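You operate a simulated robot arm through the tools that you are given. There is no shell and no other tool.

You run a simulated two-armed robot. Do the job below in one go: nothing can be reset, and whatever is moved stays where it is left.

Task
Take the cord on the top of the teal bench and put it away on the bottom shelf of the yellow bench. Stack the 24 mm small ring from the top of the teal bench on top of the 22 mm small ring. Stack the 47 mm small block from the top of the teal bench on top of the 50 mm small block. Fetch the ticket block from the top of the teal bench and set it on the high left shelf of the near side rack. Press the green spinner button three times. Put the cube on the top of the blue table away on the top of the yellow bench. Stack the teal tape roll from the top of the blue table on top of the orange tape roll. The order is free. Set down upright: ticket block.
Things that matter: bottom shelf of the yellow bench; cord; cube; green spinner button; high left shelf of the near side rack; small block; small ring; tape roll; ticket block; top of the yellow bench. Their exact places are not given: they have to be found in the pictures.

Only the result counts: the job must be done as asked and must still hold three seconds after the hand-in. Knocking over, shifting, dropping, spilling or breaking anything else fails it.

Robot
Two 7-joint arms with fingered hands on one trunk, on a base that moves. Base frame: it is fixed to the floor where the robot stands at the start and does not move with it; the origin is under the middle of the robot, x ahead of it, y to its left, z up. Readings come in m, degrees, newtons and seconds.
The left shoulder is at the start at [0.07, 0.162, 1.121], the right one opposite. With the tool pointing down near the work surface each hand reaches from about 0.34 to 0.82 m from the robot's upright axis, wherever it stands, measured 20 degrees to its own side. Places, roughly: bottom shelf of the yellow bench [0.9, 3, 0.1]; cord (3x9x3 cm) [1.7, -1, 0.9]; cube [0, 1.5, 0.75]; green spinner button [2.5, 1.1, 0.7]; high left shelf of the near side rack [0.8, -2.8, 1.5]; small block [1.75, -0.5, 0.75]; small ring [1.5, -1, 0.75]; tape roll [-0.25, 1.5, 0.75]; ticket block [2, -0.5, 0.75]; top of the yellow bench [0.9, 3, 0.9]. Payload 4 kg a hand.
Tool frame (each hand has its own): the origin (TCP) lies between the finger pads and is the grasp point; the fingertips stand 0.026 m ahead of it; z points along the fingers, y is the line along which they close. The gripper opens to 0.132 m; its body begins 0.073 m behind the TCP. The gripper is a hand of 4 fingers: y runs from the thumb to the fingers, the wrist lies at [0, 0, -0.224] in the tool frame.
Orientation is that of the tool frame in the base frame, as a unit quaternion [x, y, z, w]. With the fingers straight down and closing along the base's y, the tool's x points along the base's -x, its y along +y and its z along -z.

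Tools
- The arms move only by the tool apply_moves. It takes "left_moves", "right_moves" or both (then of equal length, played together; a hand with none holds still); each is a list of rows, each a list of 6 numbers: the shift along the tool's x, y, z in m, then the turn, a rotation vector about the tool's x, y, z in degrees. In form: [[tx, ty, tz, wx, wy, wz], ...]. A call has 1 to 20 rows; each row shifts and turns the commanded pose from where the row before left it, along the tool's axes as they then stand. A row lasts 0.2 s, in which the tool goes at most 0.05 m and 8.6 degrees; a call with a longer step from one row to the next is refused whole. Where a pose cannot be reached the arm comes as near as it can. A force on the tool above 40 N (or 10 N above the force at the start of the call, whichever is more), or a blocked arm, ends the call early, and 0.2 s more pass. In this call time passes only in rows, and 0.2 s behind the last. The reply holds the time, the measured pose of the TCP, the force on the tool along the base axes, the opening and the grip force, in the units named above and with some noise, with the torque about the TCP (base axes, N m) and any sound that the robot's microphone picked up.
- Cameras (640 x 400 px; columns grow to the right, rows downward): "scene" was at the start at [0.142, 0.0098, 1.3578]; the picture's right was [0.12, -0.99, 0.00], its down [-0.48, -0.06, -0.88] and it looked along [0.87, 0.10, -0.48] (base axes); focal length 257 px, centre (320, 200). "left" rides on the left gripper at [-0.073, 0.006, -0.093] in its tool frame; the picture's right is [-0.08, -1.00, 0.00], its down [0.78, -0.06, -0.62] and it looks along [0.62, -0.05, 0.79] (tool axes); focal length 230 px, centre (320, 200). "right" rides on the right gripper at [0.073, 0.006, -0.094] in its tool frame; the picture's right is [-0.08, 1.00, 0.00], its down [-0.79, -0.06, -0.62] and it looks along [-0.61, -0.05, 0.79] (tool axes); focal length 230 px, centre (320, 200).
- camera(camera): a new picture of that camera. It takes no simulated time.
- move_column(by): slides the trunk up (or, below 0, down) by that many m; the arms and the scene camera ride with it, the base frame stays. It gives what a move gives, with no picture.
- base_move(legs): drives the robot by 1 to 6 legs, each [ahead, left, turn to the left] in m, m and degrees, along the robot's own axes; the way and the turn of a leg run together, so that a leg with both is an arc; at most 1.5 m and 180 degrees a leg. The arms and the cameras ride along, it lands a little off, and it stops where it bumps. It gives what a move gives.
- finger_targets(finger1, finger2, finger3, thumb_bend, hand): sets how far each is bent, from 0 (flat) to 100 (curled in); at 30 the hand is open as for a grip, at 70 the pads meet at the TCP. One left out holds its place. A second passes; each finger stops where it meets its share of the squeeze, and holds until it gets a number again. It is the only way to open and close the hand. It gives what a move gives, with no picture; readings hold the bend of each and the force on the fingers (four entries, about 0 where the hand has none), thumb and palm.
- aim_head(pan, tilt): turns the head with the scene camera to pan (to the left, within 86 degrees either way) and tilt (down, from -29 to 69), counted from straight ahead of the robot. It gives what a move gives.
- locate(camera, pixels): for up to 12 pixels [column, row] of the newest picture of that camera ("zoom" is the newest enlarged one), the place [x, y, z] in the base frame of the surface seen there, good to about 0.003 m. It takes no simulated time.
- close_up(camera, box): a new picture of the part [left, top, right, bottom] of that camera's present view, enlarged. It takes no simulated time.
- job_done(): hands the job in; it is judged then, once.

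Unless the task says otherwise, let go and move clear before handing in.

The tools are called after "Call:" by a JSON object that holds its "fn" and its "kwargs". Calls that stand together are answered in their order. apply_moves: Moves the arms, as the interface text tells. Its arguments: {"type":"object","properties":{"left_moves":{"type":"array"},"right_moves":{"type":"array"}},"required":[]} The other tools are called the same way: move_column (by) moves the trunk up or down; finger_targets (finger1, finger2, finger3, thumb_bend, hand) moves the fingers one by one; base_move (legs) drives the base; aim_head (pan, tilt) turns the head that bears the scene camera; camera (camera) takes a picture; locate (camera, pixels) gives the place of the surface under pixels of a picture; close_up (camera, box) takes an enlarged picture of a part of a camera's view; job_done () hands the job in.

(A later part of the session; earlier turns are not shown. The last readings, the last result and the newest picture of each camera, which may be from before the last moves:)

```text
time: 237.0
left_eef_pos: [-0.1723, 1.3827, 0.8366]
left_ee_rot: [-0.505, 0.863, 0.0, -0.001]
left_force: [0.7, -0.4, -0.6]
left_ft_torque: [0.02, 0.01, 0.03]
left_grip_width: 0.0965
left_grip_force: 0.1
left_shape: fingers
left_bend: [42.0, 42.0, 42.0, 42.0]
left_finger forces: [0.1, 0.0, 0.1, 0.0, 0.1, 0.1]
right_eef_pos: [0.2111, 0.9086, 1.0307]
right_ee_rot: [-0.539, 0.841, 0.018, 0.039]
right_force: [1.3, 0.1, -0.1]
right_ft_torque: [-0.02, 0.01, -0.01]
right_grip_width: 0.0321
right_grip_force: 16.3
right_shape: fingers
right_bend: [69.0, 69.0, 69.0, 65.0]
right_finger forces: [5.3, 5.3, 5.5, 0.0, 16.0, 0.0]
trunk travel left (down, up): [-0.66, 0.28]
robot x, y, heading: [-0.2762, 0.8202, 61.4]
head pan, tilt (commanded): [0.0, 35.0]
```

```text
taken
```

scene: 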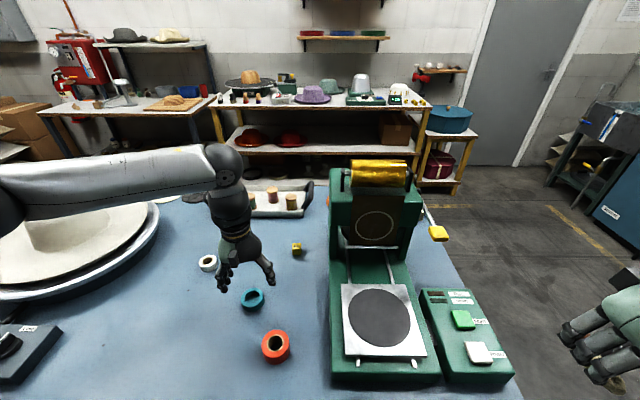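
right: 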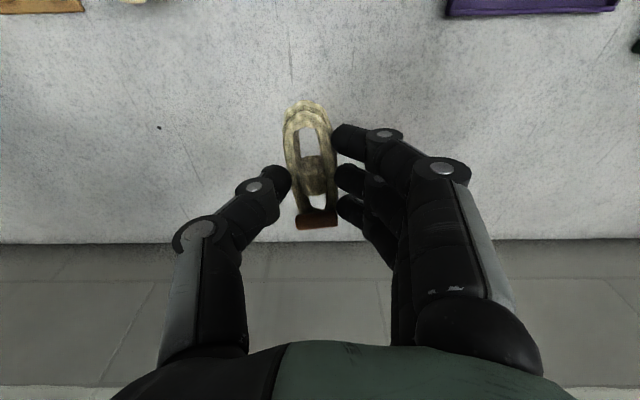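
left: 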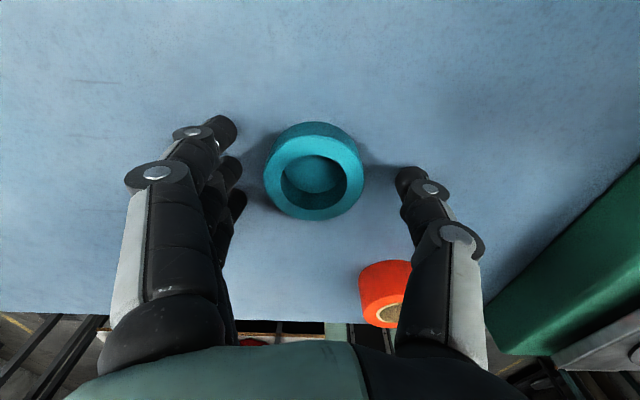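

The teal roll is well centred. I'll close the left hand.

Call:
{"fn": "finger_targets", "kwargs": {"hand": "left", "finger1": 70, "finger2": 70, "finger3": 70, "thumb_bend": 70}}

Call:
{"fn": "camera", "kwargs": {"camera": "left"}}

```text
time: 238.0
left_eef_pos: [-0.1729, 1.3814, 0.837]
left_ee_rot: [-0.505, 0.863, 0.0, 0.0]
left_force: [-0.8, 0.9, -0.4]
left_ft_torque: [0.0, -0.01, 0.02]
left_grip_width: 0.0487
left_grip_force: 20.5
left_shape: fingers
left_bend: [60.0, 54.0, 60.0, 60.0]
left_finger forces: [6.8, 7.2, 6.6, 0.0, 20.4, 0.0]
right_eef_pos: [0.2113, 0.9071, 1.0302]
right_ee_rot: [-0.54, 0.841, 0.018, 0.039]
right_force: [-0.4, -0.1, 0.7]
right_ft_torque: [0.02, -0.01, -0.02]
right_grip_width: 0.0318
right_grip_force: 16.7
right_shape: fingers
right_bend: [69.0, 69.0, 69.0, 65.0]
right_finger forces: [5.1, 5.3, 5.4, 0.1, 16.0, 0.0]
trunk travel left (down, up): [-0.66, 0.28]
robot x, y, heading: [-0.2789, 0.8242, 61.4]
head pan, tilt (commanded): [0.0, 35.0]
```

```text
taken
```

left: 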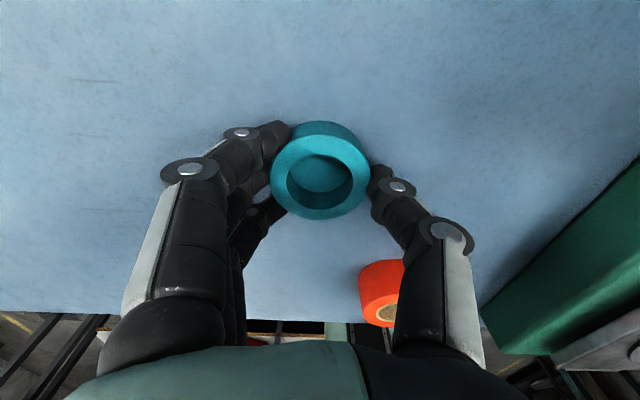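

A balanced grip (20 N). I'll lift and move above the orange roll.

Call:
{"fn": "apply_moves", "kwargs": {"left_moves": [[0, 0, -0.01, 0, 0, 0], [0, 0, -0.04, 0, 0, 0], [0, 0, -0.04, 0, 0, 0]]}}

Call:
{"fn": "camera", "kwargs": {"camera": "left"}}

Call:
{"fn": "locate", "kwargs": {"camera": "left", "pixels": [[275, 172], [366, 172], [320, 138], [320, 213], [285, 150], [355, 200], [376, 235], [348, 250]]}}

```text
time: 238.8
left_eef_pos: [-0.1748, 1.379, 0.9282]
left_ee_rot: [-0.504, 0.864, 0.0, -0.001]
left_force: [-0.5, 0.0, 0.1]
left_ft_torque: [0.0, -0.01, 0.01]
left_grip_width: 0.0488
left_grip_force: 20.5
left_shape: fingers
left_bend: [60.0, 54.0, 60.0, 60.0]
left_finger forces: [7.0, 7.1, 6.6, 0.1, 20.2, 0.0]
right_eef_pos: [0.2124, 0.9058, 1.0294]
right_ee_rot: [-0.54, 0.841, 0.018, 0.04]
right_force: [0.1, -0.4, -0.1]
right_ft_torque: [0.01, 0.02, 0.01]
right_grip_width: 0.032
right_grip_force: 15.9
right_shape: fingers
right_bend: [69.0, 69.0, 69.0, 65.0]
right_finger forces: [5.3, 5.3, 5.4, 0.1, 16.0, 0.1]
trunk travel left (down, up): [-0.66, 0.28]
robot x, y, heading: [-0.2797, 0.825, 61.6]
head pan, tilt (commanded): [0.0, 35.0]
```

```text
taken
```

left: 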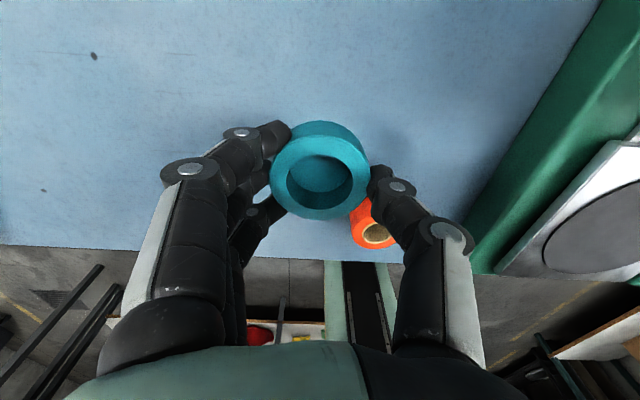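

```text
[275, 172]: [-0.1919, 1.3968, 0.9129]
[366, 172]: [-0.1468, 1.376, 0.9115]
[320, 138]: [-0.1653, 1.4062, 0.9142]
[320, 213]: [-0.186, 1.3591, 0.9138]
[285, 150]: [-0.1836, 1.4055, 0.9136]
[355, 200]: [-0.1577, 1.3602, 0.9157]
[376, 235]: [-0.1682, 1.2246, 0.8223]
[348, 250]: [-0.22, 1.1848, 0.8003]
```

The roll is held level, centre at TCP+(0.003,0.005). Moving above the orange roll.

Call:
{"fn": "apply_moves", "kwargs": {"left_moves": [[0.031, -0.019, 0, 0, 0, 0], [0.031, -0.019, 0, 0, 0, 0], [0.031, -0.019, 0, 0, 0, 0], [0.031, -0.019, 0, 0, 0, 0]]}}

Call:
{"fn": "camera", "kwargs": {"camera": "left"}}

Call:
{"fn": "close_up", "kwargs": {"camera": "scene", "box": [200, 290, 360, 390]}}

```text
time: 239.8
left_eef_pos: [-0.1676, 1.2351, 0.9268]
left_ee_rot: [-0.505, 0.863, 0.0, 0.0]
left_force: [-0.4, -0.7, -0.9]
left_ft_torque: [0.0, 0.02, -0.01]
left_grip_width: 0.0486
left_grip_force: 20.6
left_shape: fingers
left_bend: [60.0, 54.0, 60.0, 60.0]
left_finger forces: [7.1, 7.1, 6.4, 0.0, 20.2, 0.0]
right_eef_pos: [0.213, 0.9066, 1.0306]
right_ee_rot: [-0.54, 0.841, 0.019, 0.04]
right_force: [-0.5, 0.0, 0.3]
right_ft_torque: [0.03, -0.01, -0.02]
right_grip_width: 0.0322
right_grip_force: 15.5
right_shape: fingers
right_bend: [69.0, 69.0, 69.0, 65.0]
right_finger forces: [5.3, 5.3, 5.3, 0.0, 16.1, 0.1]
trunk travel left (down, up): [-0.66, 0.28]
robot x, y, heading: [-0.2821, 0.8253, 61.5]
head pan, tilt (commanded): [0.0, 35.0]
```

```text
taken
```

left: 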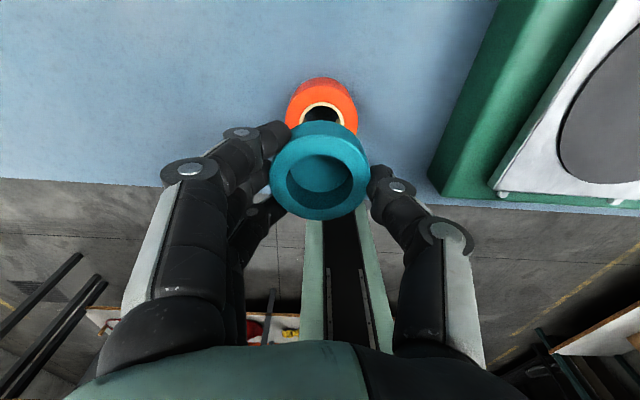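

```text
4.00 times, centred on (280, 340) of scene
```

zoom: 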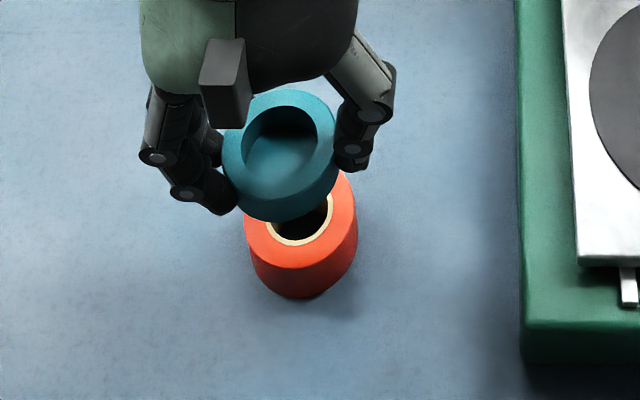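

I'll locate visible rim points of the orange roll from both views for the final alignment.

Call:
{"fn": "locate", "kwargs": {"camera": "left", "pixels": [[292, 115], [354, 117], [322, 101], [303, 106], [343, 107], [275, 172], [366, 172], [320, 138], [320, 213]]}}

Call:
{"fn": "locate", "kwargs": {"camera": "zoom", "pixels": [[250, 222], [354, 215], [300, 258], [270, 248], [335, 240], [282, 95], [230, 150], [335, 140], [290, 185]]}}

```text
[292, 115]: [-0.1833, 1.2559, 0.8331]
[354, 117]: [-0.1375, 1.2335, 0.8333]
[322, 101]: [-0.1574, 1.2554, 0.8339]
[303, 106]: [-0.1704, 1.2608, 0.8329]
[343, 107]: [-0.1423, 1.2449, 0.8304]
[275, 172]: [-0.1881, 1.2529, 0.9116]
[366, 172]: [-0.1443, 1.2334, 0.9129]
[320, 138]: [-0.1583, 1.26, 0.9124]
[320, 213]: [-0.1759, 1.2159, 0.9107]
```

```text
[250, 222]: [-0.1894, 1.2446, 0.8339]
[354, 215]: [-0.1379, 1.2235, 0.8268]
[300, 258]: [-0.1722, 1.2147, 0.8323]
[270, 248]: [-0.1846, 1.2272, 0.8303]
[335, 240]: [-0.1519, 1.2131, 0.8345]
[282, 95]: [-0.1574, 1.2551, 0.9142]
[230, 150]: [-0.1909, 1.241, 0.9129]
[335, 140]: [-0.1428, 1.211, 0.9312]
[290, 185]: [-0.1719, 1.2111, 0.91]
```

The centres agree within ~2.5 mm. I'll correct 2 mm to the right and descend to near contact.

Call:
{"fn": "apply_moves", "kwargs": {"left_moves": [[0, -0.002, 0.02, 0, 0, 0], [0, 0, 0.02, 0, 0, 0], [0, 0, 0.01, 0, 0, 0]]}}

Call:
{"fn": "camera", "kwargs": {"camera": "left"}}

Call:
{"fn": "close_up", "kwargs": {"camera": "scene", "box": [220, 300, 340, 375]}}

```text
time: 240.6
left_eef_pos: [-0.1669, 1.2363, 0.8756]
left_ee_rot: [-0.505, 0.863, -0.001, 0.0]
left_force: [-0.2, -0.5, -0.5]
left_ft_torque: [0.0, -0.03, 0.01]
left_grip_width: 0.0487
left_grip_force: 21.4
left_shape: fingers
left_bend: [60.0, 54.0, 60.0, 60.0]
left_finger forces: [7.2, 7.2, 6.6, 0.0, 20.3, 0.0]
right_eef_pos: [0.2116, 0.9077, 1.0307]
right_ee_rot: [-0.54, 0.841, 0.018, 0.039]
right_force: [0.6, 0.1, -0.9]
right_ft_torque: [0.05, -0.01, 0.0]
right_grip_width: 0.0321
right_grip_force: 16.4
right_shape: fingers
right_bend: [69.0, 69.0, 69.0, 65.0]
right_finger forces: [5.2, 5.2, 5.3, 0.0, 16.0, 0.0]
trunk travel left (down, up): [-0.66, 0.28]
robot x, y, heading: [-0.2775, 0.8249, 61.4]
head pan, tilt (commanded): [0.0, 35.0]
```

```text
taken
```

left: 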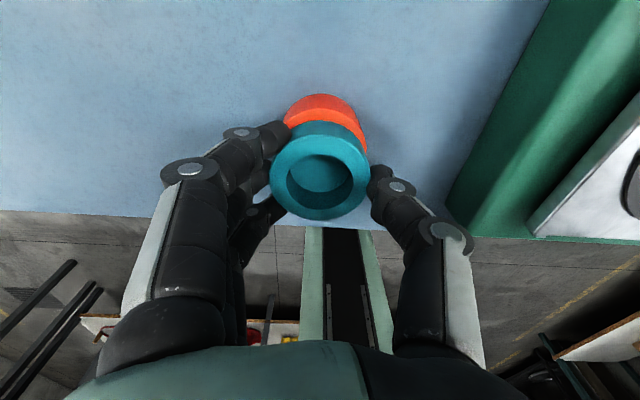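

```text
5.33 times, centred on (280, 338) of scene
```

zoom: 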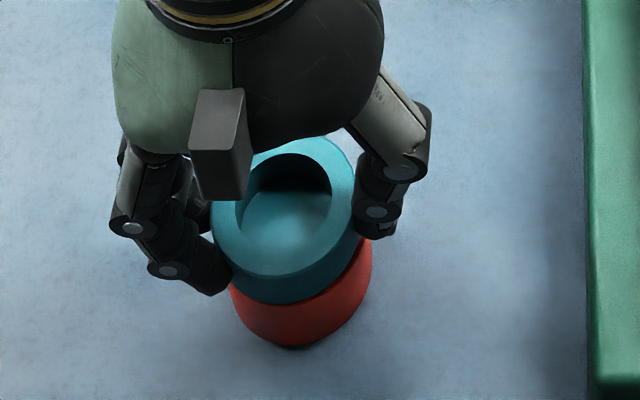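

Well aligned. Lowering in 2 mm steps to contact.

Call:
{"fn": "apply_moves", "kwargs": {"left_moves": [[0, 0, 0.002, 0, 0, 0], [0, 0, 0.002, 0, 0, 0]]}}

Call:
{"fn": "apply_moves", "kwargs": {"left_moves": [[0, 0, 0.002, 0, 0, 0]]}}

Call:
{"fn": "apply_moves", "kwargs": {"left_moves": [[0, 0, 0.0015, 0, 0, 0]]}}

```text
time: 241.2
left_eef_pos: [-0.1666, 1.2342, 0.8721]
left_ee_rot: [-0.505, 0.863, -0.001, -0.001]
left_force: [0.7, -0.9, 0.6]
left_ft_torque: [0.0, -0.01, 0.0]
left_grip_width: 0.049
left_grip_force: 20.7
left_shape: fingers
left_bend: [60.0, 54.0, 60.0, 60.0]
left_finger forces: [7.3, 7.1, 6.6, 0.1, 20.2, 0.0]
right_eef_pos: [0.2119, 0.9075, 1.0315]
right_ee_rot: [-0.539, 0.841, 0.019, 0.039]
right_force: [1.0, -0.7, -0.3]
right_ft_torque: [0.01, -0.01, 0.02]
right_grip_width: 0.0319
right_grip_force: 16.2
right_shape: fingers
right_bend: [69.0, 69.0, 69.0, 65.0]
right_finger forces: [5.1, 5.3, 5.4, 0.0, 16.1, 0.1]
trunk travel left (down, up): [-0.66, 0.28]
robot x, y, heading: [-0.2769, 0.8271, 61.3]
head pan, tilt (commanded): [0.0, 35.0]
```

```text
time: 241.6
left_eef_pos: [-0.167, 1.2368, 0.8716]
left_ee_rot: [-0.506, 0.863, 0.0, 0.0]
left_force: [1.0, 0.6, -0.5]
left_ft_torque: [0.0, 0.01, 0.0]
left_grip_width: 0.0489
left_grip_force: 20.0
left_shape: fingers
left_bend: [60.0, 54.0, 60.0, 60.0]
left_finger forces: [7.3, 7.1, 6.6, 0.0, 20.2, 0.0]
right_eef_pos: [0.2127, 0.9075, 1.0306]
right_ee_rot: [-0.539, 0.841, 0.019, 0.039]
right_force: [-0.5, 0.0, 0.5]
right_ft_torque: [0.01, -0.02, 0.01]
right_grip_width: 0.0318
right_grip_force: 16.2
right_shape: fingers
right_bend: [69.0, 69.0, 69.0, 65.0]
right_finger forces: [5.2, 5.2, 5.4, 0.1, 16.0, 0.0]
trunk travel left (down, up): [-0.66, 0.28]
robot x, y, heading: [-0.2783, 0.8251, 61.3]
head pan, tilt (commanded): [0.0, 35.0]
```

```text
time: 242.0
left_eef_pos: [-0.1686, 1.2347, 0.8704]
left_ee_rot: [-0.504, 0.864, 0.001, 0.0]
left_force: [-0.4, 1.0, 3.1]
left_ft_torque: [0.03, 0.04, 0.01]
left_grip_width: 0.0486
left_grip_force: 21.1
left_shape: fingers
left_bend: [60.0, 54.0, 60.0, 60.0]
left_finger forces: [7.4, 7.1, 7.0, 0.1, 20.4, 0.0]
right_eef_pos: [0.2128, 0.9067, 1.0315]
right_ee_rot: [-0.539, 0.841, 0.019, 0.04]
right_force: [0.8, -0.3, 0.1]
right_ft_torque: [-0.02, 0.0, 0.0]
right_grip_width: 0.032
right_grip_force: 16.0
right_shape: fingers
right_bend: [69.0, 69.0, 69.0, 65.0]
right_finger forces: [5.2, 5.3, 5.4, 0.1, 16.1, 0.0]
trunk travel left (down, up): [-0.66, 0.28]
robot x, y, heading: [-0.278, 0.8234, 61.4]
head pan, tilt (commanded): [0.0, 35.0]
```

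Contact starting (3 N). A bit more pressure, then I'll release gradually and evenly.

Call:
{"fn": "apply_moves", "kwargs": {"left_moves": [[0, 0, 0.0012, 0, 0, 0]]}}

Call:
{"fn": "finger_targets", "kwargs": {"hand": "left", "finger1": 57, "finger2": 51, "finger3": 57, "thumb_bend": 57}}

Call:
{"fn": "finger_targets", "kwargs": {"hand": "left", "finger1": 44, "finger2": 44, "finger3": 44, "thumb_bend": 44}}

Call:
{"fn": "camera", "kwargs": {"camera": "left"}}

```text
time: 242.4
left_eef_pos: [-0.1675, 1.2361, 0.8691]
left_ee_rot: [-0.505, 0.863, 0.0, 0.001]
left_force: [-1.3, 0.2, 9.3]
left_ft_torque: [0.1, 0.12, -0.04]
left_grip_width: 0.0487
left_grip_force: 21.5
left_shape: fingers
left_bend: [60.0, 54.0, 60.0, 60.0]
left_finger forces: [7.8, 7.2, 7.3, 0.0, 20.8, 0.0]
right_eef_pos: [0.2124, 0.9068, 1.0322]
right_ee_rot: [-0.54, 0.84, 0.019, 0.04]
right_force: [0.0, 0.4, -0.8]
right_ft_torque: [0.01, 0.0, -0.05]
right_grip_width: 0.032
right_grip_force: 16.3
right_shape: fingers
right_bend: [69.0, 69.0, 69.0, 65.0]
right_finger forces: [5.2, 5.3, 5.4, 0.0, 16.0, 0.0]
trunk travel left (down, up): [-0.66, 0.28]
robot x, y, heading: [-0.2768, 0.8223, 61.4]
head pan, tilt (commanded): [0.0, 35.0]
```

```text
time: 243.4
left_eef_pos: [-0.1675, 1.2352, 0.8691]
left_ee_rot: [-0.504, 0.863, 0.0, 0.0]
left_force: [0.0, 0.2, -1.0]
left_ft_torque: [0.02, -0.02, -0.03]
left_grip_width: 0.0533
left_grip_force: 0.7
left_shape: fingers
left_bend: [56.0, 50.0, 56.0, 56.0]
left_finger forces: [0.5, 0.5, 0.4, 0.0, 1.0, 0.0]
right_eef_pos: [0.2111, 0.9082, 1.0315]
right_ee_rot: [-0.539, 0.841, 0.018, 0.039]
right_force: [0.6, 0.5, 0.1]
right_ft_torque: [0.03, 0.0, -0.01]
right_grip_width: 0.0318
right_grip_force: 16.1
right_shape: fingers
right_bend: [69.0, 69.0, 69.0, 65.0]
right_finger forces: [5.2, 5.2, 5.4, 0.0, 16.0, 0.0]
trunk travel left (down, up): [-0.66, 0.28]
robot x, y, heading: [-0.2802, 0.8263, 61.5]
head pan, tilt (commanded): [0.0, 35.0]
```

```text
time: 244.4
left_eef_pos: [-0.1679, 1.236, 0.8684]
left_ee_rot: [-0.505, 0.863, 0.0, -0.001]
left_force: [-0.6, -0.1, 0.2]
left_ft_torque: [0.02, -0.01, 0.0]
left_grip_width: 0.0897
left_grip_force: 0.1
left_shape: fingers
left_bend: [44.0, 44.0, 44.0, 44.0]
left_finger forces: [0.1, 0.0, 0.1, 0.0, 0.0, 0.0]
right_eef_pos: [0.2123, 0.9078, 1.0312]
right_ee_rot: [-0.539, 0.841, 0.019, 0.039]
right_force: [-0.2, 0.6, 0.4]
right_ft_torque: [-0.03, 0.01, -0.01]
right_grip_width: 0.0319
right_grip_force: 15.6
right_shape: fingers
right_bend: [69.0, 69.0, 69.0, 65.0]
right_finger forces: [5.2, 5.2, 5.4, 0.1, 16.0, 0.0]
trunk travel left (down, up): [-0.66, 0.28]
robot x, y, heading: [-0.2808, 0.8265, 61.6]
head pan, tilt (commanded): [0.0, 35.0]
```

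```text
taken
```

left: 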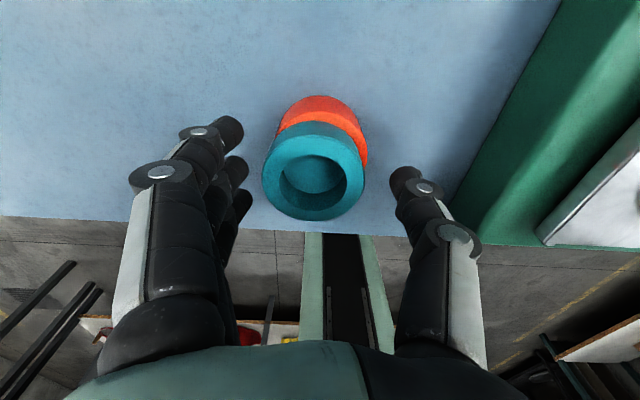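

Released. I'll raise the hand and measure the roll stack.

Call:
{"fn": "apply_moves", "kwargs": {"left_moves": [[0, 0, -0.02, 0, 0, 0], [0, 0, -0.04, 0, 0, 0], [0, 0, -0.04, 0, 0, 0]]}}

Call:
{"fn": "close_up", "kwargs": {"camera": "scene", "box": [220, 300, 340, 375]}}

Call:
{"fn": "locate", "kwargs": {"camera": "zoom", "pixels": [[215, 220], [345, 220], [280, 175], [280, 270], [235, 185], [325, 255], [290, 300], [240, 300], [355, 290]]}}

Call:
{"fn": "camera", "kwargs": {"camera": "left"}}

```text
time: 245.2
left_eef_pos: [-0.1657, 1.2364, 0.9707]
left_ee_rot: [-0.504, 0.864, 0.001, 0.0]
left_force: [0.6, -0.1, -1.3]
left_ft_torque: [0.01, -0.01, 0.0]
left_grip_width: 0.0898
left_grip_force: 0.1
left_shape: fingers
left_bend: [44.0, 44.0, 44.0, 44.0]
left_finger forces: [0.1, 0.0, 0.0, 0.1, 0.1, 0.1]
right_eef_pos: [0.2114, 0.9068, 1.0322]
right_ee_rot: [-0.539, 0.841, 0.02, 0.039]
right_force: [-0.3, 0.0, -0.5]
right_ft_torque: [0.0, 0.0, 0.01]
right_grip_width: 0.0321
right_grip_force: 16.1
right_shape: fingers
right_bend: [69.0, 69.0, 69.0, 65.0]
right_finger forces: [5.2, 5.2, 5.4, 0.0, 16.0, 0.0]
trunk travel left (down, up): [-0.66, 0.28]
robot x, y, heading: [-0.2831, 0.829, 61.4]
head pan, tilt (commanded): [0.0, 35.0]
```

```text
5.33 times, centred on (280, 338) of scene
```

zoom: 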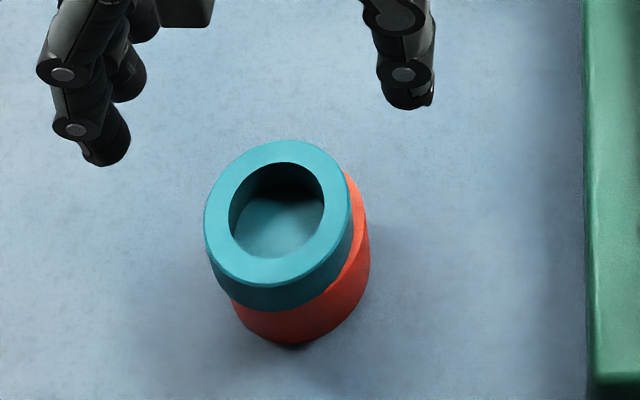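

```text
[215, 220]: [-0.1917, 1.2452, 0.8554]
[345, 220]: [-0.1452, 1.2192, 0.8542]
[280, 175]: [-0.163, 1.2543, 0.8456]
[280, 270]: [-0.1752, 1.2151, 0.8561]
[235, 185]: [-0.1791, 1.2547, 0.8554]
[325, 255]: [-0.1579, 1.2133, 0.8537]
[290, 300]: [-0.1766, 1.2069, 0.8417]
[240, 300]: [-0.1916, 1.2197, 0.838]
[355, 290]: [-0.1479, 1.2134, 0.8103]
```

```text
taken
```

left: 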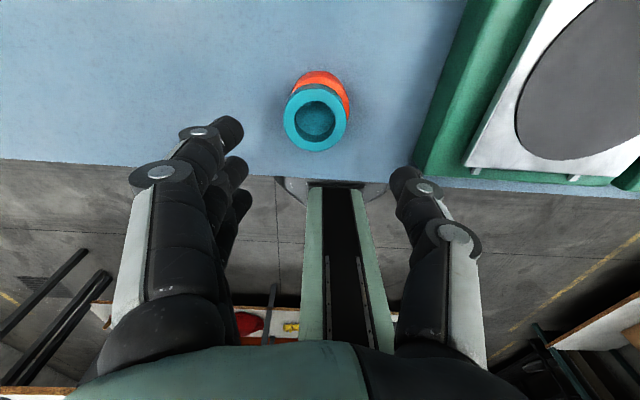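

The teal roll sits on the orange one with ~6 mm offset, level. Next the cube: I'll zoom in on it.

Call:
{"fn": "close_up", "kwargs": {"camera": "scene", "box": [272, 230, 320, 260]}}

Call:
{"fn": "locate", "kwargs": {"camera": "zoom", "pixels": [[300, 200], [340, 200], [320, 170], [350, 230], [280, 220], [370, 180], [330, 260], [320, 140], [290, 170], [350, 170], [300, 250], [350, 260]]}}

```text
13.33 times, centred on (296, 245) of scene
```

zoom: 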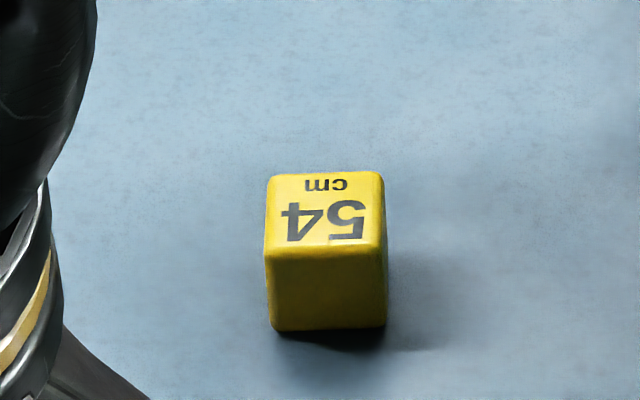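

```text
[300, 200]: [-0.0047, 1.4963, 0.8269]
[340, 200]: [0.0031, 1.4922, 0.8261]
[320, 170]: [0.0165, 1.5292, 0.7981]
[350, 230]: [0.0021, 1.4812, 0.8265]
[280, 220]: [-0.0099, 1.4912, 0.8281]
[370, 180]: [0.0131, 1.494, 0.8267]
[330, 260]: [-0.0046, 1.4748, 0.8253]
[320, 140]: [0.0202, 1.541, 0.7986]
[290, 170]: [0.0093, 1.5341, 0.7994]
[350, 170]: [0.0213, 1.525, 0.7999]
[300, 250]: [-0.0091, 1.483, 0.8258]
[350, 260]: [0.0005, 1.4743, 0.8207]
```

The cube is 2.8 cm, centred near (0.0005,1.489), aligned with my heading. I'll tilt the hand 12° for reach and move above it.

Call:
{"fn": "apply_moves", "kwargs": {"left_moves": [[0, 0, 0, 0, -6, 0], [0, 0, 0, 0, -6, 0], [-0.0421, -0.0036, 0.0089, 0, 0, 0], [-0.0421, -0.0036, 0.0089, 0, 0, 0], [-0.0421, -0.0036, 0.0089, 0, 0, 0], [-0.0421, -0.0036, 0.0089, 0, 0, 0], [-0.0421, -0.0036, 0.0089, 0, 0, 0], [-0.0421, -0.0036, 0.0089, 0, 0, 0], [-0.0421, -0.0036, 0.0089, 0, 0, 0]]}}

Call:
{"fn": "camera", "kwargs": {"camera": "left"}}

Call:
{"fn": "camera", "kwargs": {"camera": "scene"}}

```text
time: 247.2
left_eef_pos: [0.0071, 1.4837, 0.9678]
left_ee_rot: [-0.501, 0.859, 0.053, 0.089]
left_force: [0.0, -0.3, 0.4]
left_ft_torque: [-0.01, 0.02, -0.02]
left_grip_width: 0.0899
left_grip_force: 0.1
left_shape: fingers
left_bend: [44.0, 44.0, 44.0, 44.0]
left_finger forces: [0.1, 0.1, 0.0, 0.0, 0.1, 0.1]
right_eef_pos: [0.2141, 0.9087, 1.0293]
right_ee_rot: [-0.54, 0.841, 0.02, 0.038]
right_force: [-0.4, -0.5, 0.2]
right_ft_torque: [0.01, 0.02, 0.0]
right_grip_width: 0.0317
right_grip_force: 16.3
right_shape: fingers
right_bend: [69.0, 69.0, 69.0, 65.0]
right_finger forces: [5.2, 5.4, 5.3, 0.1, 16.0, 0.0]
trunk travel left (down, up): [-0.66, 0.28]
robot x, y, heading: [-0.278, 0.8268, 61.3]
head pan, tilt (commanded): [0.0, 35.0]
```

```text
taken
```

left: 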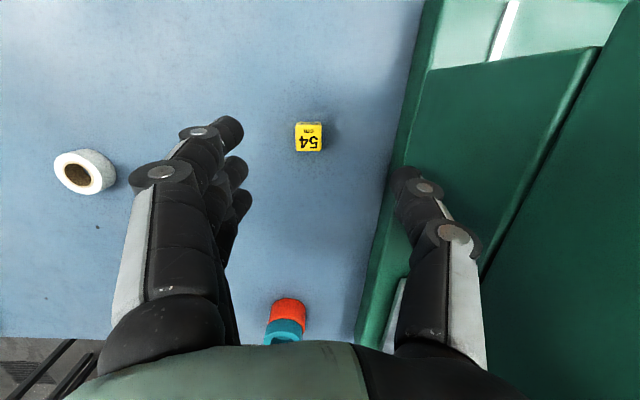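

```text
taken
```

scene: 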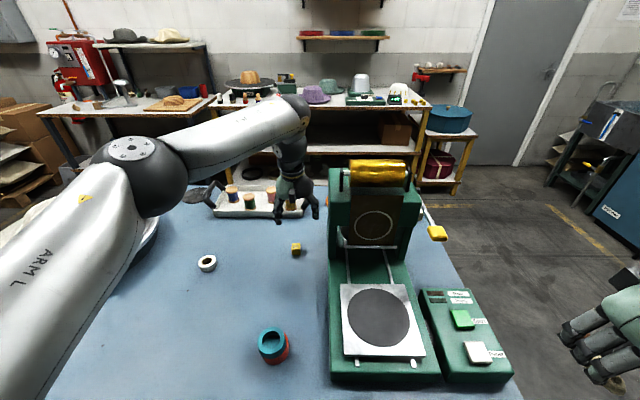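

The cube is at (308,138) in the left picture; I'll locate it for fine alignment.

Call:
{"fn": "close_up", "kwargs": {"camera": "left", "box": [268, 110, 348, 160]}}

Call:
{"fn": "locate", "kwargs": {"camera": "zoom", "pixels": [[240, 230], [400, 230], [240, 310], [400, 310], [320, 270], [320, 150], [250, 150], [400, 150]]}}

```text
8.00 times, centred on (308, 135) of left
```

zoom: 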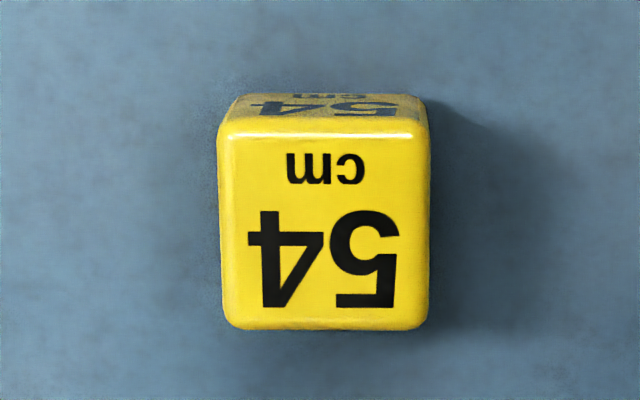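

```text
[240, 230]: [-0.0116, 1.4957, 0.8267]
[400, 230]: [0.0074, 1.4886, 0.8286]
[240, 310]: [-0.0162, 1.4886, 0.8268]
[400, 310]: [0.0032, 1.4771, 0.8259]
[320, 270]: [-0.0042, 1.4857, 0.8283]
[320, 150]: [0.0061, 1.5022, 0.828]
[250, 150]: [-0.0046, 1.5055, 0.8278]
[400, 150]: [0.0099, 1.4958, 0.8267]
```

Cube centre ≈ (-0.0005,1.490). I'll correct 1 cm to the left and descend around it.

Call:
{"fn": "apply_moves", "kwargs": {"left_moves": [[-0.002, 0.0097, 0.0004, 0, 0, 0], [0.0083, 0, 0.0391, 0, 0, 0], [0.0083, 0, 0.0391, 0, 0, 0], [0.0083, 0, 0.0391, 0, 0, 0], [0.002, 0, 0.0093, 0, 0, 0]]}}

Call:
{"fn": "camera", "kwargs": {"camera": "left"}}

```text
time: 248.4
left_eef_pos: [-0.0043, 1.4909, 0.8386]
left_ee_rot: [-0.502, 0.858, 0.053, 0.09]
left_force: [-0.8, -0.9, -0.5]
left_ft_torque: [-0.01, -0.03, 0.01]
left_grip_width: 0.0897
left_grip_force: 0.0
left_shape: fingers
left_bend: [44.0, 44.0, 44.0, 44.0]
left_finger forces: [0.1, 0.0, 0.1, 0.0, 0.0, 0.0]
right_eef_pos: [0.2124, 0.9083, 1.0302]
right_ee_rot: [-0.54, 0.841, 0.019, 0.039]
right_force: [-0.9, 0.5, 0.1]
right_ft_torque: [-0.01, -0.01, -0.01]
right_grip_width: 0.0317
right_grip_force: 16.1
right_shape: fingers
right_bend: [69.0, 69.0, 69.0, 65.0]
right_finger forces: [5.1, 5.3, 5.4, 0.0, 16.0, 0.0]
trunk travel left (down, up): [-0.66, 0.28]
robot x, y, heading: [-0.2795, 0.8277, 61.4]
head pan, tilt (commanded): [0.0, 35.0]
```

```text
taken
```

left: 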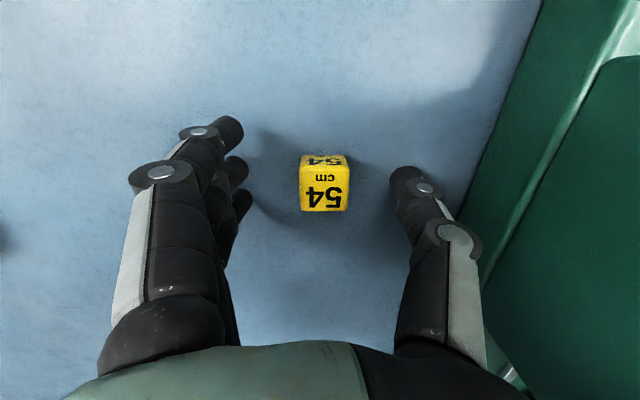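

The cube is slightly nearer to me than the middle finger; I'll shift 7 mm back and pinch with finger 2 and the thumb.

Call:
{"fn": "apply_moves", "kwargs": {"left_moves": [[0.0068, 0, -0.0015, 0, 0, 0]]}}

Call:
{"fn": "finger_targets", "kwargs": {"hand": "left", "finger2": 72, "thumb_bend": 72}}

Call:
{"fn": "camera", "kwargs": {"camera": "left"}}

```text
time: 248.8
left_eef_pos: [-0.0067, 1.4854, 0.8377]
left_ee_rot: [-0.502, 0.859, 0.051, 0.09]
left_force: [-0.6, 0.2, 0.6]
left_ft_torque: [-0.01, -0.02, -0.04]
left_grip_width: 0.0896
left_grip_force: 0.0
left_shape: fingers
left_bend: [44.0, 44.0, 44.0, 44.0]
left_finger forces: [0.0, 0.0, 0.0, 0.1, 0.0, 0.1]
right_eef_pos: [0.2113, 0.9075, 1.0317]
right_ee_rot: [-0.54, 0.841, 0.018, 0.038]
right_force: [-0.1, 0.7, -0.2]
right_ft_torque: [-0.02, -0.01, 0.0]
right_grip_width: 0.032
right_grip_force: 16.5
right_shape: fingers
right_bend: [69.0, 69.0, 69.0, 65.0]
right_finger forces: [5.3, 5.3, 5.4, 0.0, 16.0, 0.0]
trunk travel left (down, up): [-0.66, 0.28]
robot x, y, heading: [-0.2804, 0.8235, 61.3]
head pan, tilt (commanded): [0.0, 35.0]
```

```text
time: 249.8
left_eef_pos: [-0.0066, 1.485, 0.838]
left_ee_rot: [-0.501, 0.859, 0.053, 0.09]
left_force: [-0.9, -0.4, 0.5]
left_ft_torque: [-0.01, 0.03, 0.0]
left_grip_width: 0.0569
left_grip_force: 8.9
left_shape: fingers
left_bend: [44.0, 62.0, 44.0, 68.0]
left_finger forces: [0.0, 8.4, 0.0, 0.0, 8.3, 0.0]
right_eef_pos: [0.2123, 0.9069, 1.0313]
right_ee_rot: [-0.54, 0.84, 0.018, 0.04]
right_force: [-0.1, 1.1, -0.2]
right_ft_torque: [-0.01, -0.01, -0.02]
right_grip_width: 0.0317
right_grip_force: 15.7
right_shape: fingers
right_bend: [69.0, 69.0, 69.0, 65.0]
right_finger forces: [5.2, 5.3, 5.4, 0.2, 16.0, 0.0]
trunk travel left (down, up): [-0.66, 0.28]
robot x, y, heading: [-0.2768, 0.8245, 61.4]
head pan, tilt (commanded): [0.0, 35.0]
```

```text
taken
```

left: 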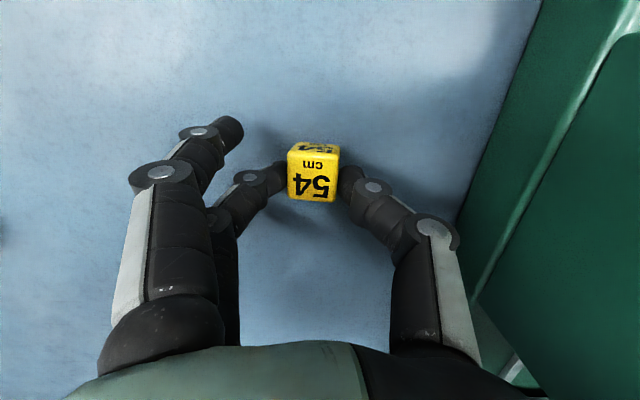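

The cube is pinched with 8.5 N. I'll lift it up.

Call:
{"fn": "apply_moves", "kwargs": {"left_moves": [[-0.0021, 0, -0.0098, 0, 0, 0], [-0.0083, 0, -0.0391, 0, 0, 0], [-0.0083, 0, -0.0391, 0, 0, 0], [-0.0083, 0, -0.0391, 0, 0, 0], [-0.0083, 0, -0.0391, 0, 0, 0], [-0.0083, 0, -0.0391, 0, 0, 0]]}}

Call:
{"fn": "camera", "kwargs": {"camera": "left"}}

Call:
{"fn": "camera", "kwargs": {"camera": "scene"}}

```text
time: 251.2
left_eef_pos: [-0.0077, 1.4826, 1.0491]
left_ee_rot: [-0.501, 0.859, 0.053, 0.09]
left_force: [-0.2, 0.6, -0.5]
left_ft_torque: [-0.02, -0.01, 0.0]
left_grip_width: 0.0564
left_grip_force: 8.5
left_shape: fingers
left_bend: [44.0, 62.0, 44.0, 68.0]
left_finger forces: [0.0, 8.5, 0.0, 0.1, 8.4, 0.1]
right_eef_pos: [0.2114, 0.906, 1.0314]
right_ee_rot: [-0.539, 0.841, 0.018, 0.04]
right_force: [-0.5, 0.1, 0.1]
right_ft_torque: [0.04, 0.0, -0.02]
right_grip_width: 0.0322
right_grip_force: 16.1
right_shape: fingers
right_bend: [69.0, 69.0, 69.0, 65.0]
right_finger forces: [5.3, 5.3, 5.4, 0.0, 16.0, 0.0]
trunk travel left (down, up): [-0.66, 0.28]
robot x, y, heading: [-0.2813, 0.8257, 61.3]
head pan, tilt (commanded): [0.0, 35.0]
```

```text
taken
```

left: 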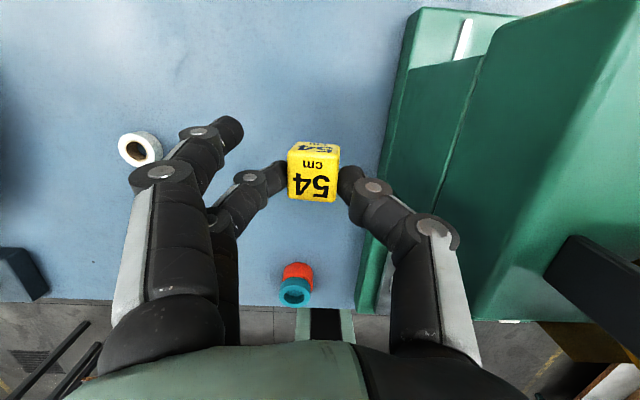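

```text
taken
```

scene: 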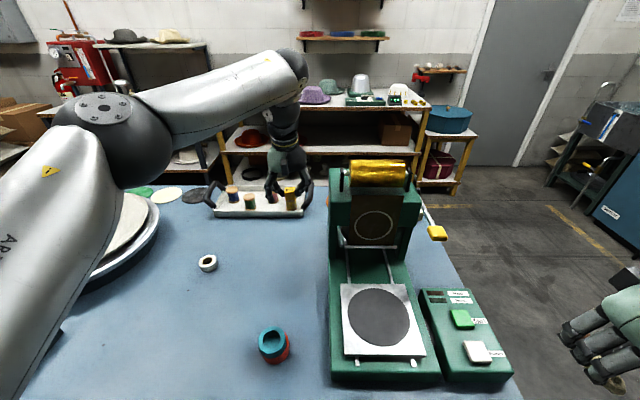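

The cube is held. Now I'll locate the yellow bench's top and shelves behind the table (front edge from (222,106) to (425,106)).

Call:
{"fn": "close_up", "kwargs": {"camera": "scene", "box": [200, 60, 480, 235]}}

Call:
{"fn": "locate", "kwargs": {"camera": "scene", "pixels": [[222, 108], [422, 108], [330, 106], [235, 152], [410, 152], [330, 150], [240, 95], [300, 90], [420, 170], [380, 100], [440, 130], [450, 190]]}}

```text
2.29 times, centred on (340, 148) of scene
```

zoom: 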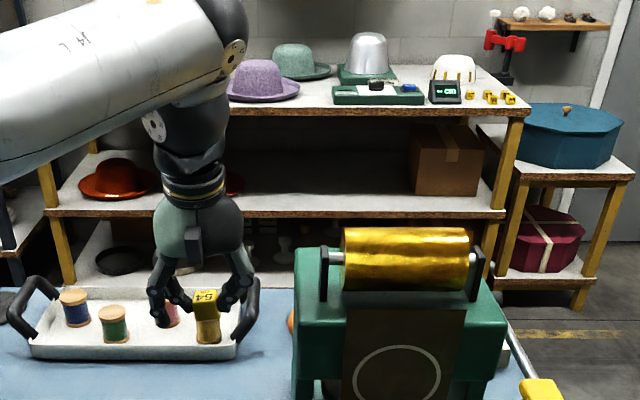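

```text
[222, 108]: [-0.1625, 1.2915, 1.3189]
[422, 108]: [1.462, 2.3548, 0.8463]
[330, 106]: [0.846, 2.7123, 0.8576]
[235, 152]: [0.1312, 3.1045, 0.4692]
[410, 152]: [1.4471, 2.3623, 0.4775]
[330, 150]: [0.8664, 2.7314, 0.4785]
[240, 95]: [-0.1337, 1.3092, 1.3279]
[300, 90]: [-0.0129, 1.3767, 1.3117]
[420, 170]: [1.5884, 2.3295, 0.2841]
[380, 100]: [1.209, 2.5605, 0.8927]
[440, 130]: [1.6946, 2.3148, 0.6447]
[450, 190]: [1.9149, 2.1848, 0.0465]
```

The yellow bench front runs from (0.13,3.10) to (1.46,2.36), top z≈0.86, middle shelf z≈0.48. I'll retract the left hand, then drive around the right end of the blue table.

Call:
{"fn": "apply_moves", "kwargs": {"left_moves": [[0.0405, 0.0114, -0.0086, 0, 0, 0], [0.0405, 0.0114, -0.0086, 0, 0, 0], [0.0405, 0.0114, -0.0086, 0, 0, 0], [0.0405, 0.0114, -0.0086, 0, 0, 0], [0.0405, 0.0114, -0.0086, 0, 0, 0], [0.0405, 0.0114, -0.0086, 0, 0, 0], [0.0405, 0.0114, -0.0086, 0, 0, 0], [0, 0, 0, 0, 6, 0], [0, 0, 0, 0, 6, 0]]}}

Call:
{"fn": "base_move", "kwargs": {"legs": [[-0.45, 0, 0], [0, -1.1, 0]]}}

Call:
{"fn": "aim_head", "kwargs": {"pan": -10, "tilt": 20}}

Call:
{"fn": "camera", "kwargs": {"camera": "scene"}}

```text
time: 253.2
left_eef_pos: [-0.2208, 1.2715, 1.0476]
left_ee_rot: [-0.504, 0.863, 0.0, -0.001]
left_force: [0.5, -0.3, 0.0]
left_ft_torque: [-0.03, -0.01, 0.0]
left_grip_width: 0.0564
left_grip_force: 8.3
left_shape: fingers
left_bend: [44.0, 62.0, 44.0, 68.0]
left_finger forces: [0.1, 8.4, 0.1, 0.0, 8.5, 0.0]
right_eef_pos: [0.2124, 0.9086, 1.0311]
right_ee_rot: [-0.54, 0.841, 0.019, 0.039]
right_force: [0.0, 0.6, -0.8]
right_ft_torque: [-0.02, -0.03, -0.02]
right_grip_width: 0.032
right_grip_force: 16.1
right_shape: fingers
right_bend: [69.0, 69.0, 69.0, 65.0]
right_finger forces: [5.1, 5.3, 5.4, 0.1, 15.9, 0.1]
trunk travel left (down, up): [-0.66, 0.28]
robot x, y, heading: [-0.2843, 0.8242, 61.6]
head pan, tilt (commanded): [0.0, 35.0]
```

```text
time: 261.1
left_eef_pos: [0.5132, 0.3599, 1.0497]
left_ee_rot: [-0.505, 0.863, 0.0, -0.001]
left_force: [0.7, -0.1, -0.6]
left_ft_torque: [-0.02, -0.01, 0.01]
left_grip_width: 0.0563
left_grip_force: 8.8
left_shape: fingers
left_bend: [44.0, 62.0, 44.0, 68.0]
left_finger forces: [0.0, 8.3, 0.0, 0.0, 8.5, 0.1]
right_eef_pos: [0.9456, -0.0055, 1.0308]
right_ee_rot: [-0.54, 0.841, 0.02, 0.038]
right_force: [0.3, 0.5, -0.5]
right_ft_torque: [0.02, -0.03, 0.0]
right_grip_width: 0.0319
right_grip_force: 16.3
right_shape: fingers
right_bend: [69.0, 69.0, 69.0, 65.0]
right_finger forces: [5.1, 5.3, 5.4, 0.0, 16.0, 0.0]
trunk travel left (down, up): [-0.66, 0.28]
robot x, y, heading: [0.4529, -0.0887, 61.2]
head pan, tilt (commanded): [0.0, 35.0]
```

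```text
time: 261.9
left_eef_pos: [0.5126, 0.3589, 1.0479]
left_ee_rot: [-0.505, 0.863, 0.0, -0.001]
left_force: [0.9, -0.6, 0.2]
left_ft_torque: [-0.02, -0.02, 0.0]
left_grip_width: 0.0566
left_grip_force: 8.3
left_shape: fingers
left_bend: [44.0, 62.0, 44.0, 68.0]
left_finger forces: [0.0, 8.4, 0.0, 0.1, 8.5, 0.0]
right_eef_pos: [0.9447, -0.0043, 1.0307]
right_ee_rot: [-0.539, 0.841, 0.018, 0.039]
right_force: [-0.2, -0.6, 0.4]
right_ft_torque: [0.02, 0.03, -0.03]
right_grip_width: 0.0319
right_grip_force: 15.4
right_shape: fingers
right_bend: [69.0, 69.0, 69.0, 65.0]
right_finger forces: [5.2, 5.3, 5.4, 0.0, 16.0, 0.1]
trunk travel left (down, up): [-0.66, 0.28]
robot x, y, heading: [0.4514, -0.0884, 61.5]
head pan, tilt (commanded): [-10.0, 20.0]
```

```text
taken
```

scene: 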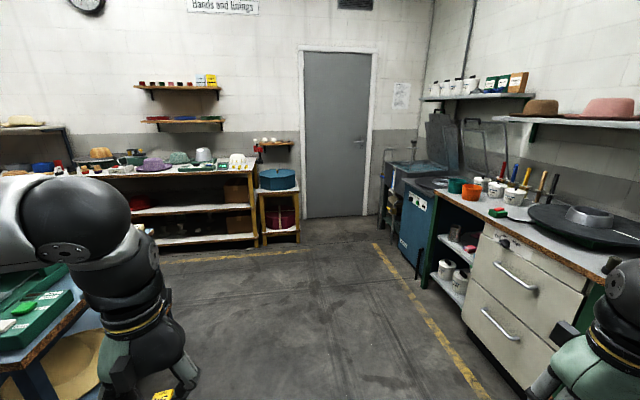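

The way along the right side of the blue table is free. I'll drive forward about 1.95 m.

Call:
{"fn": "base_move", "kwargs": {"legs": [[1.0, 0, 0], [0.9, 0, 0]]}}

Call:
{"fn": "aim_head", "kwargs": {"pan": 20, "tilt": 30}}

Call:
{"fn": "camera", "kwargs": {"camera": "scene"}}

```text
time: 271.3
left_eef_pos: [1.4209, 1.9946, 1.0482]
left_ee_rot: [-0.502, 0.865, 0.0, 0.0]
left_force: [0.7, 1.2, -0.7]
left_ft_torque: [0.0, 0.0, 0.0]
left_grip_width: 0.0565
left_grip_force: 8.4
left_shape: fingers
left_bend: [44.0, 62.0, 44.0, 68.0]
left_finger forces: [0.1, 8.5, 0.0, 0.1, 8.4, 0.0]
right_eef_pos: [1.8523, 1.6276, 1.0321]
right_ee_rot: [-0.538, 0.842, 0.018, 0.039]
right_force: [-0.2, -0.8, 0.7]
right_ft_torque: [-0.03, -0.02, 0.02]
right_grip_width: 0.0318
right_grip_force: 15.4
right_shape: fingers
right_bend: [69.0, 69.0, 69.0, 65.0]
right_finger forces: [5.3, 5.2, 5.4, 0.0, 16.0, 0.1]
trunk travel left (down, up): [-0.66, 0.28]
robot x, y, heading: [1.3592, 1.5462, 61.2]
head pan, tilt (commanded): [-10.0, 20.0]
```

```text
time: 272.2
left_eef_pos: [1.4211, 1.9946, 1.0499]
left_ee_rot: [-0.503, 0.864, -0.001, 0.0]
left_force: [0.0, 0.1, 0.3]
left_ft_torque: [0.01, 0.0, -0.04]
left_grip_width: 0.0564
left_grip_force: 8.2
left_shape: fingers
left_bend: [44.0, 62.0, 44.0, 68.0]
left_finger forces: [0.0, 8.3, 0.0, 0.0, 8.4, 0.0]
right_eef_pos: [1.852, 1.6282, 1.0311]
right_ee_rot: [-0.538, 0.842, 0.019, 0.04]
right_force: [-0.7, 0.6, 0.2]
right_ft_torque: [0.02, 0.01, 0.0]
right_grip_width: 0.032
right_grip_force: 16.6
right_shape: fingers
right_bend: [69.0, 69.0, 69.0, 65.0]
right_finger forces: [5.2, 5.3, 5.4, 0.1, 16.0, 0.0]
trunk travel left (down, up): [-0.66, 0.28]
robot x, y, heading: [1.3609, 1.5484, 61.2]
head pan, tilt (commanded): [20.0, 30.0]
```

```text
taken
```

scene: 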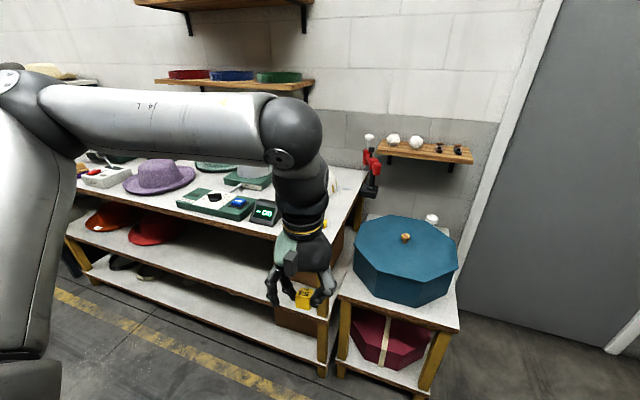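

The yellow bench is ahead-left with three levels (top, middle shelf, bottom shelf). I'll strafe left in front of it.

Call:
{"fn": "base_move", "kwargs": {"legs": [[0.12, 0.3, 0], [0.0, 0.4, 0]]}}

Call:
{"fn": "aim_head", "kwargs": {"pan": 0, "tilt": 40}}

Call:
{"fn": "camera", "kwargs": {"camera": "scene"}}

```text
time: 276.4
left_eef_pos: [0.871, 2.4332, 1.0489]
left_ee_rot: [-0.503, 0.864, 0.0, 0.001]
left_force: [0.5, -0.2, -0.6]
left_ft_torque: [0.0, 0.0, 0.02]
left_grip_width: 0.0565
left_grip_force: 8.6
left_shape: fingers
left_bend: [44.0, 62.0, 44.0, 68.0]
left_finger forces: [0.0, 8.4, 0.1, 0.0, 8.5, 0.1]
right_eef_pos: [1.3014, 2.0675, 1.0308]
right_ee_rot: [-0.538, 0.842, 0.019, 0.039]
right_force: [-0.4, -0.3, 0.6]
right_ft_torque: [0.04, -0.02, 0.03]
right_grip_width: 0.0319
right_grip_force: 16.1
right_shape: fingers
right_bend: [69.0, 69.0, 69.0, 65.0]
right_finger forces: [5.2, 5.3, 5.3, 0.1, 16.0, 0.0]
trunk travel left (down, up): [-0.66, 0.28]
robot x, y, heading: [0.8066, 1.9849, 61.3]
head pan, tilt (commanded): [20.0, 30.0]
```

```text
time: 277.2
left_eef_pos: [0.8709, 2.4339, 1.0496]
left_ee_rot: [-0.503, 0.864, 0.0, 0.0]
left_force: [-0.2, 0.3, -0.8]
left_ft_torque: [-0.01, -0.01, 0.0]
left_grip_width: 0.0566
left_grip_force: 8.5
left_shape: fingers
left_bend: [44.0, 62.0, 44.0, 68.0]
left_finger forces: [0.0, 8.5, 0.1, 0.0, 8.4, 0.0]
right_eef_pos: [1.3019, 2.0674, 1.0313]
right_ee_rot: [-0.538, 0.842, 0.019, 0.039]
right_force: [-0.4, -0.7, 0.0]
right_ft_torque: [-0.03, 0.03, -0.03]
right_grip_width: 0.0319
right_grip_force: 15.8
right_shape: fingers
right_bend: [69.0, 69.0, 69.0, 65.0]
right_finger forces: [5.2, 5.3, 5.3, 0.0, 16.0, 0.0]
trunk travel left (down, up): [-0.66, 0.28]
robot x, y, heading: [0.8065, 1.9869, 61.2]
head pan, tilt (commanded): [0.0, 40.0]
```

```text
taken
```

scene: 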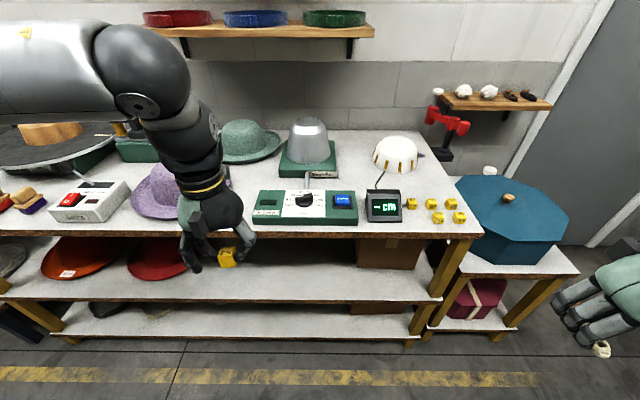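

A clear view of the bench: free spots on the top may be near (240,205), (357,168) and (440,180). I'll locate these and the bench edges and shelves.

Call:
{"fn": "locate", "kwargs": {"camera": "scene", "pixels": [[245, 205], [250, 228], [357, 168], [440, 180], [445, 160], [320, 236], [320, 296], [320, 340], [470, 235], [320, 325], [250, 310], [150, 330]]}}

Call:
{"fn": "close_up", "kwargs": {"camera": "scene", "box": [180, 110, 500, 310]}}

Call:
{"fn": "close_up", "kwargs": {"camera": "scene", "box": [40, 230, 460, 370]}}

```text
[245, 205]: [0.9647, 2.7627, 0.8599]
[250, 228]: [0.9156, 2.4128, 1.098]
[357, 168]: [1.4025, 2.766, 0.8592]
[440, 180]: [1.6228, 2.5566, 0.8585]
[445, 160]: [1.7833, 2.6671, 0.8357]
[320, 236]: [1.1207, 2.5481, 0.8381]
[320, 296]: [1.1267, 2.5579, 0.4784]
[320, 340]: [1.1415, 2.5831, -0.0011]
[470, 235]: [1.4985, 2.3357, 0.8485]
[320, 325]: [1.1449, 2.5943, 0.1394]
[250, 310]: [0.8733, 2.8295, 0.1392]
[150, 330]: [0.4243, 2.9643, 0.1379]
```

```text
2.00 times, centred on (340, 210) of scene
```

zoom: 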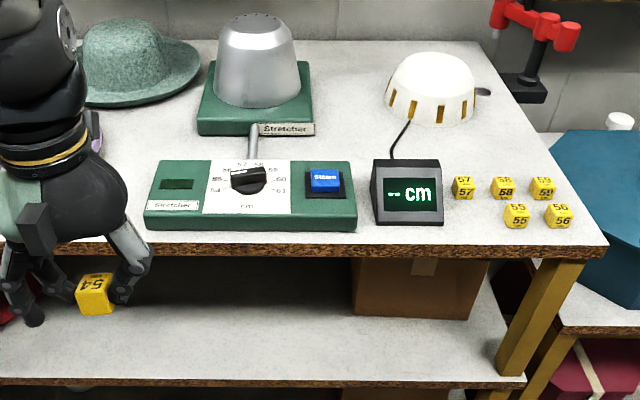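

```text
1.52 times, centred on (250, 300) of scene
```

zoom: 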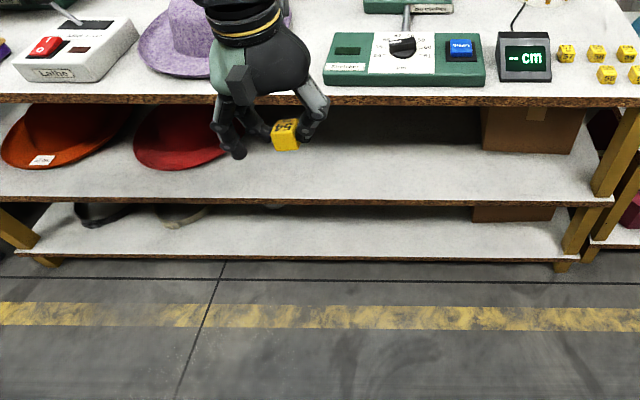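

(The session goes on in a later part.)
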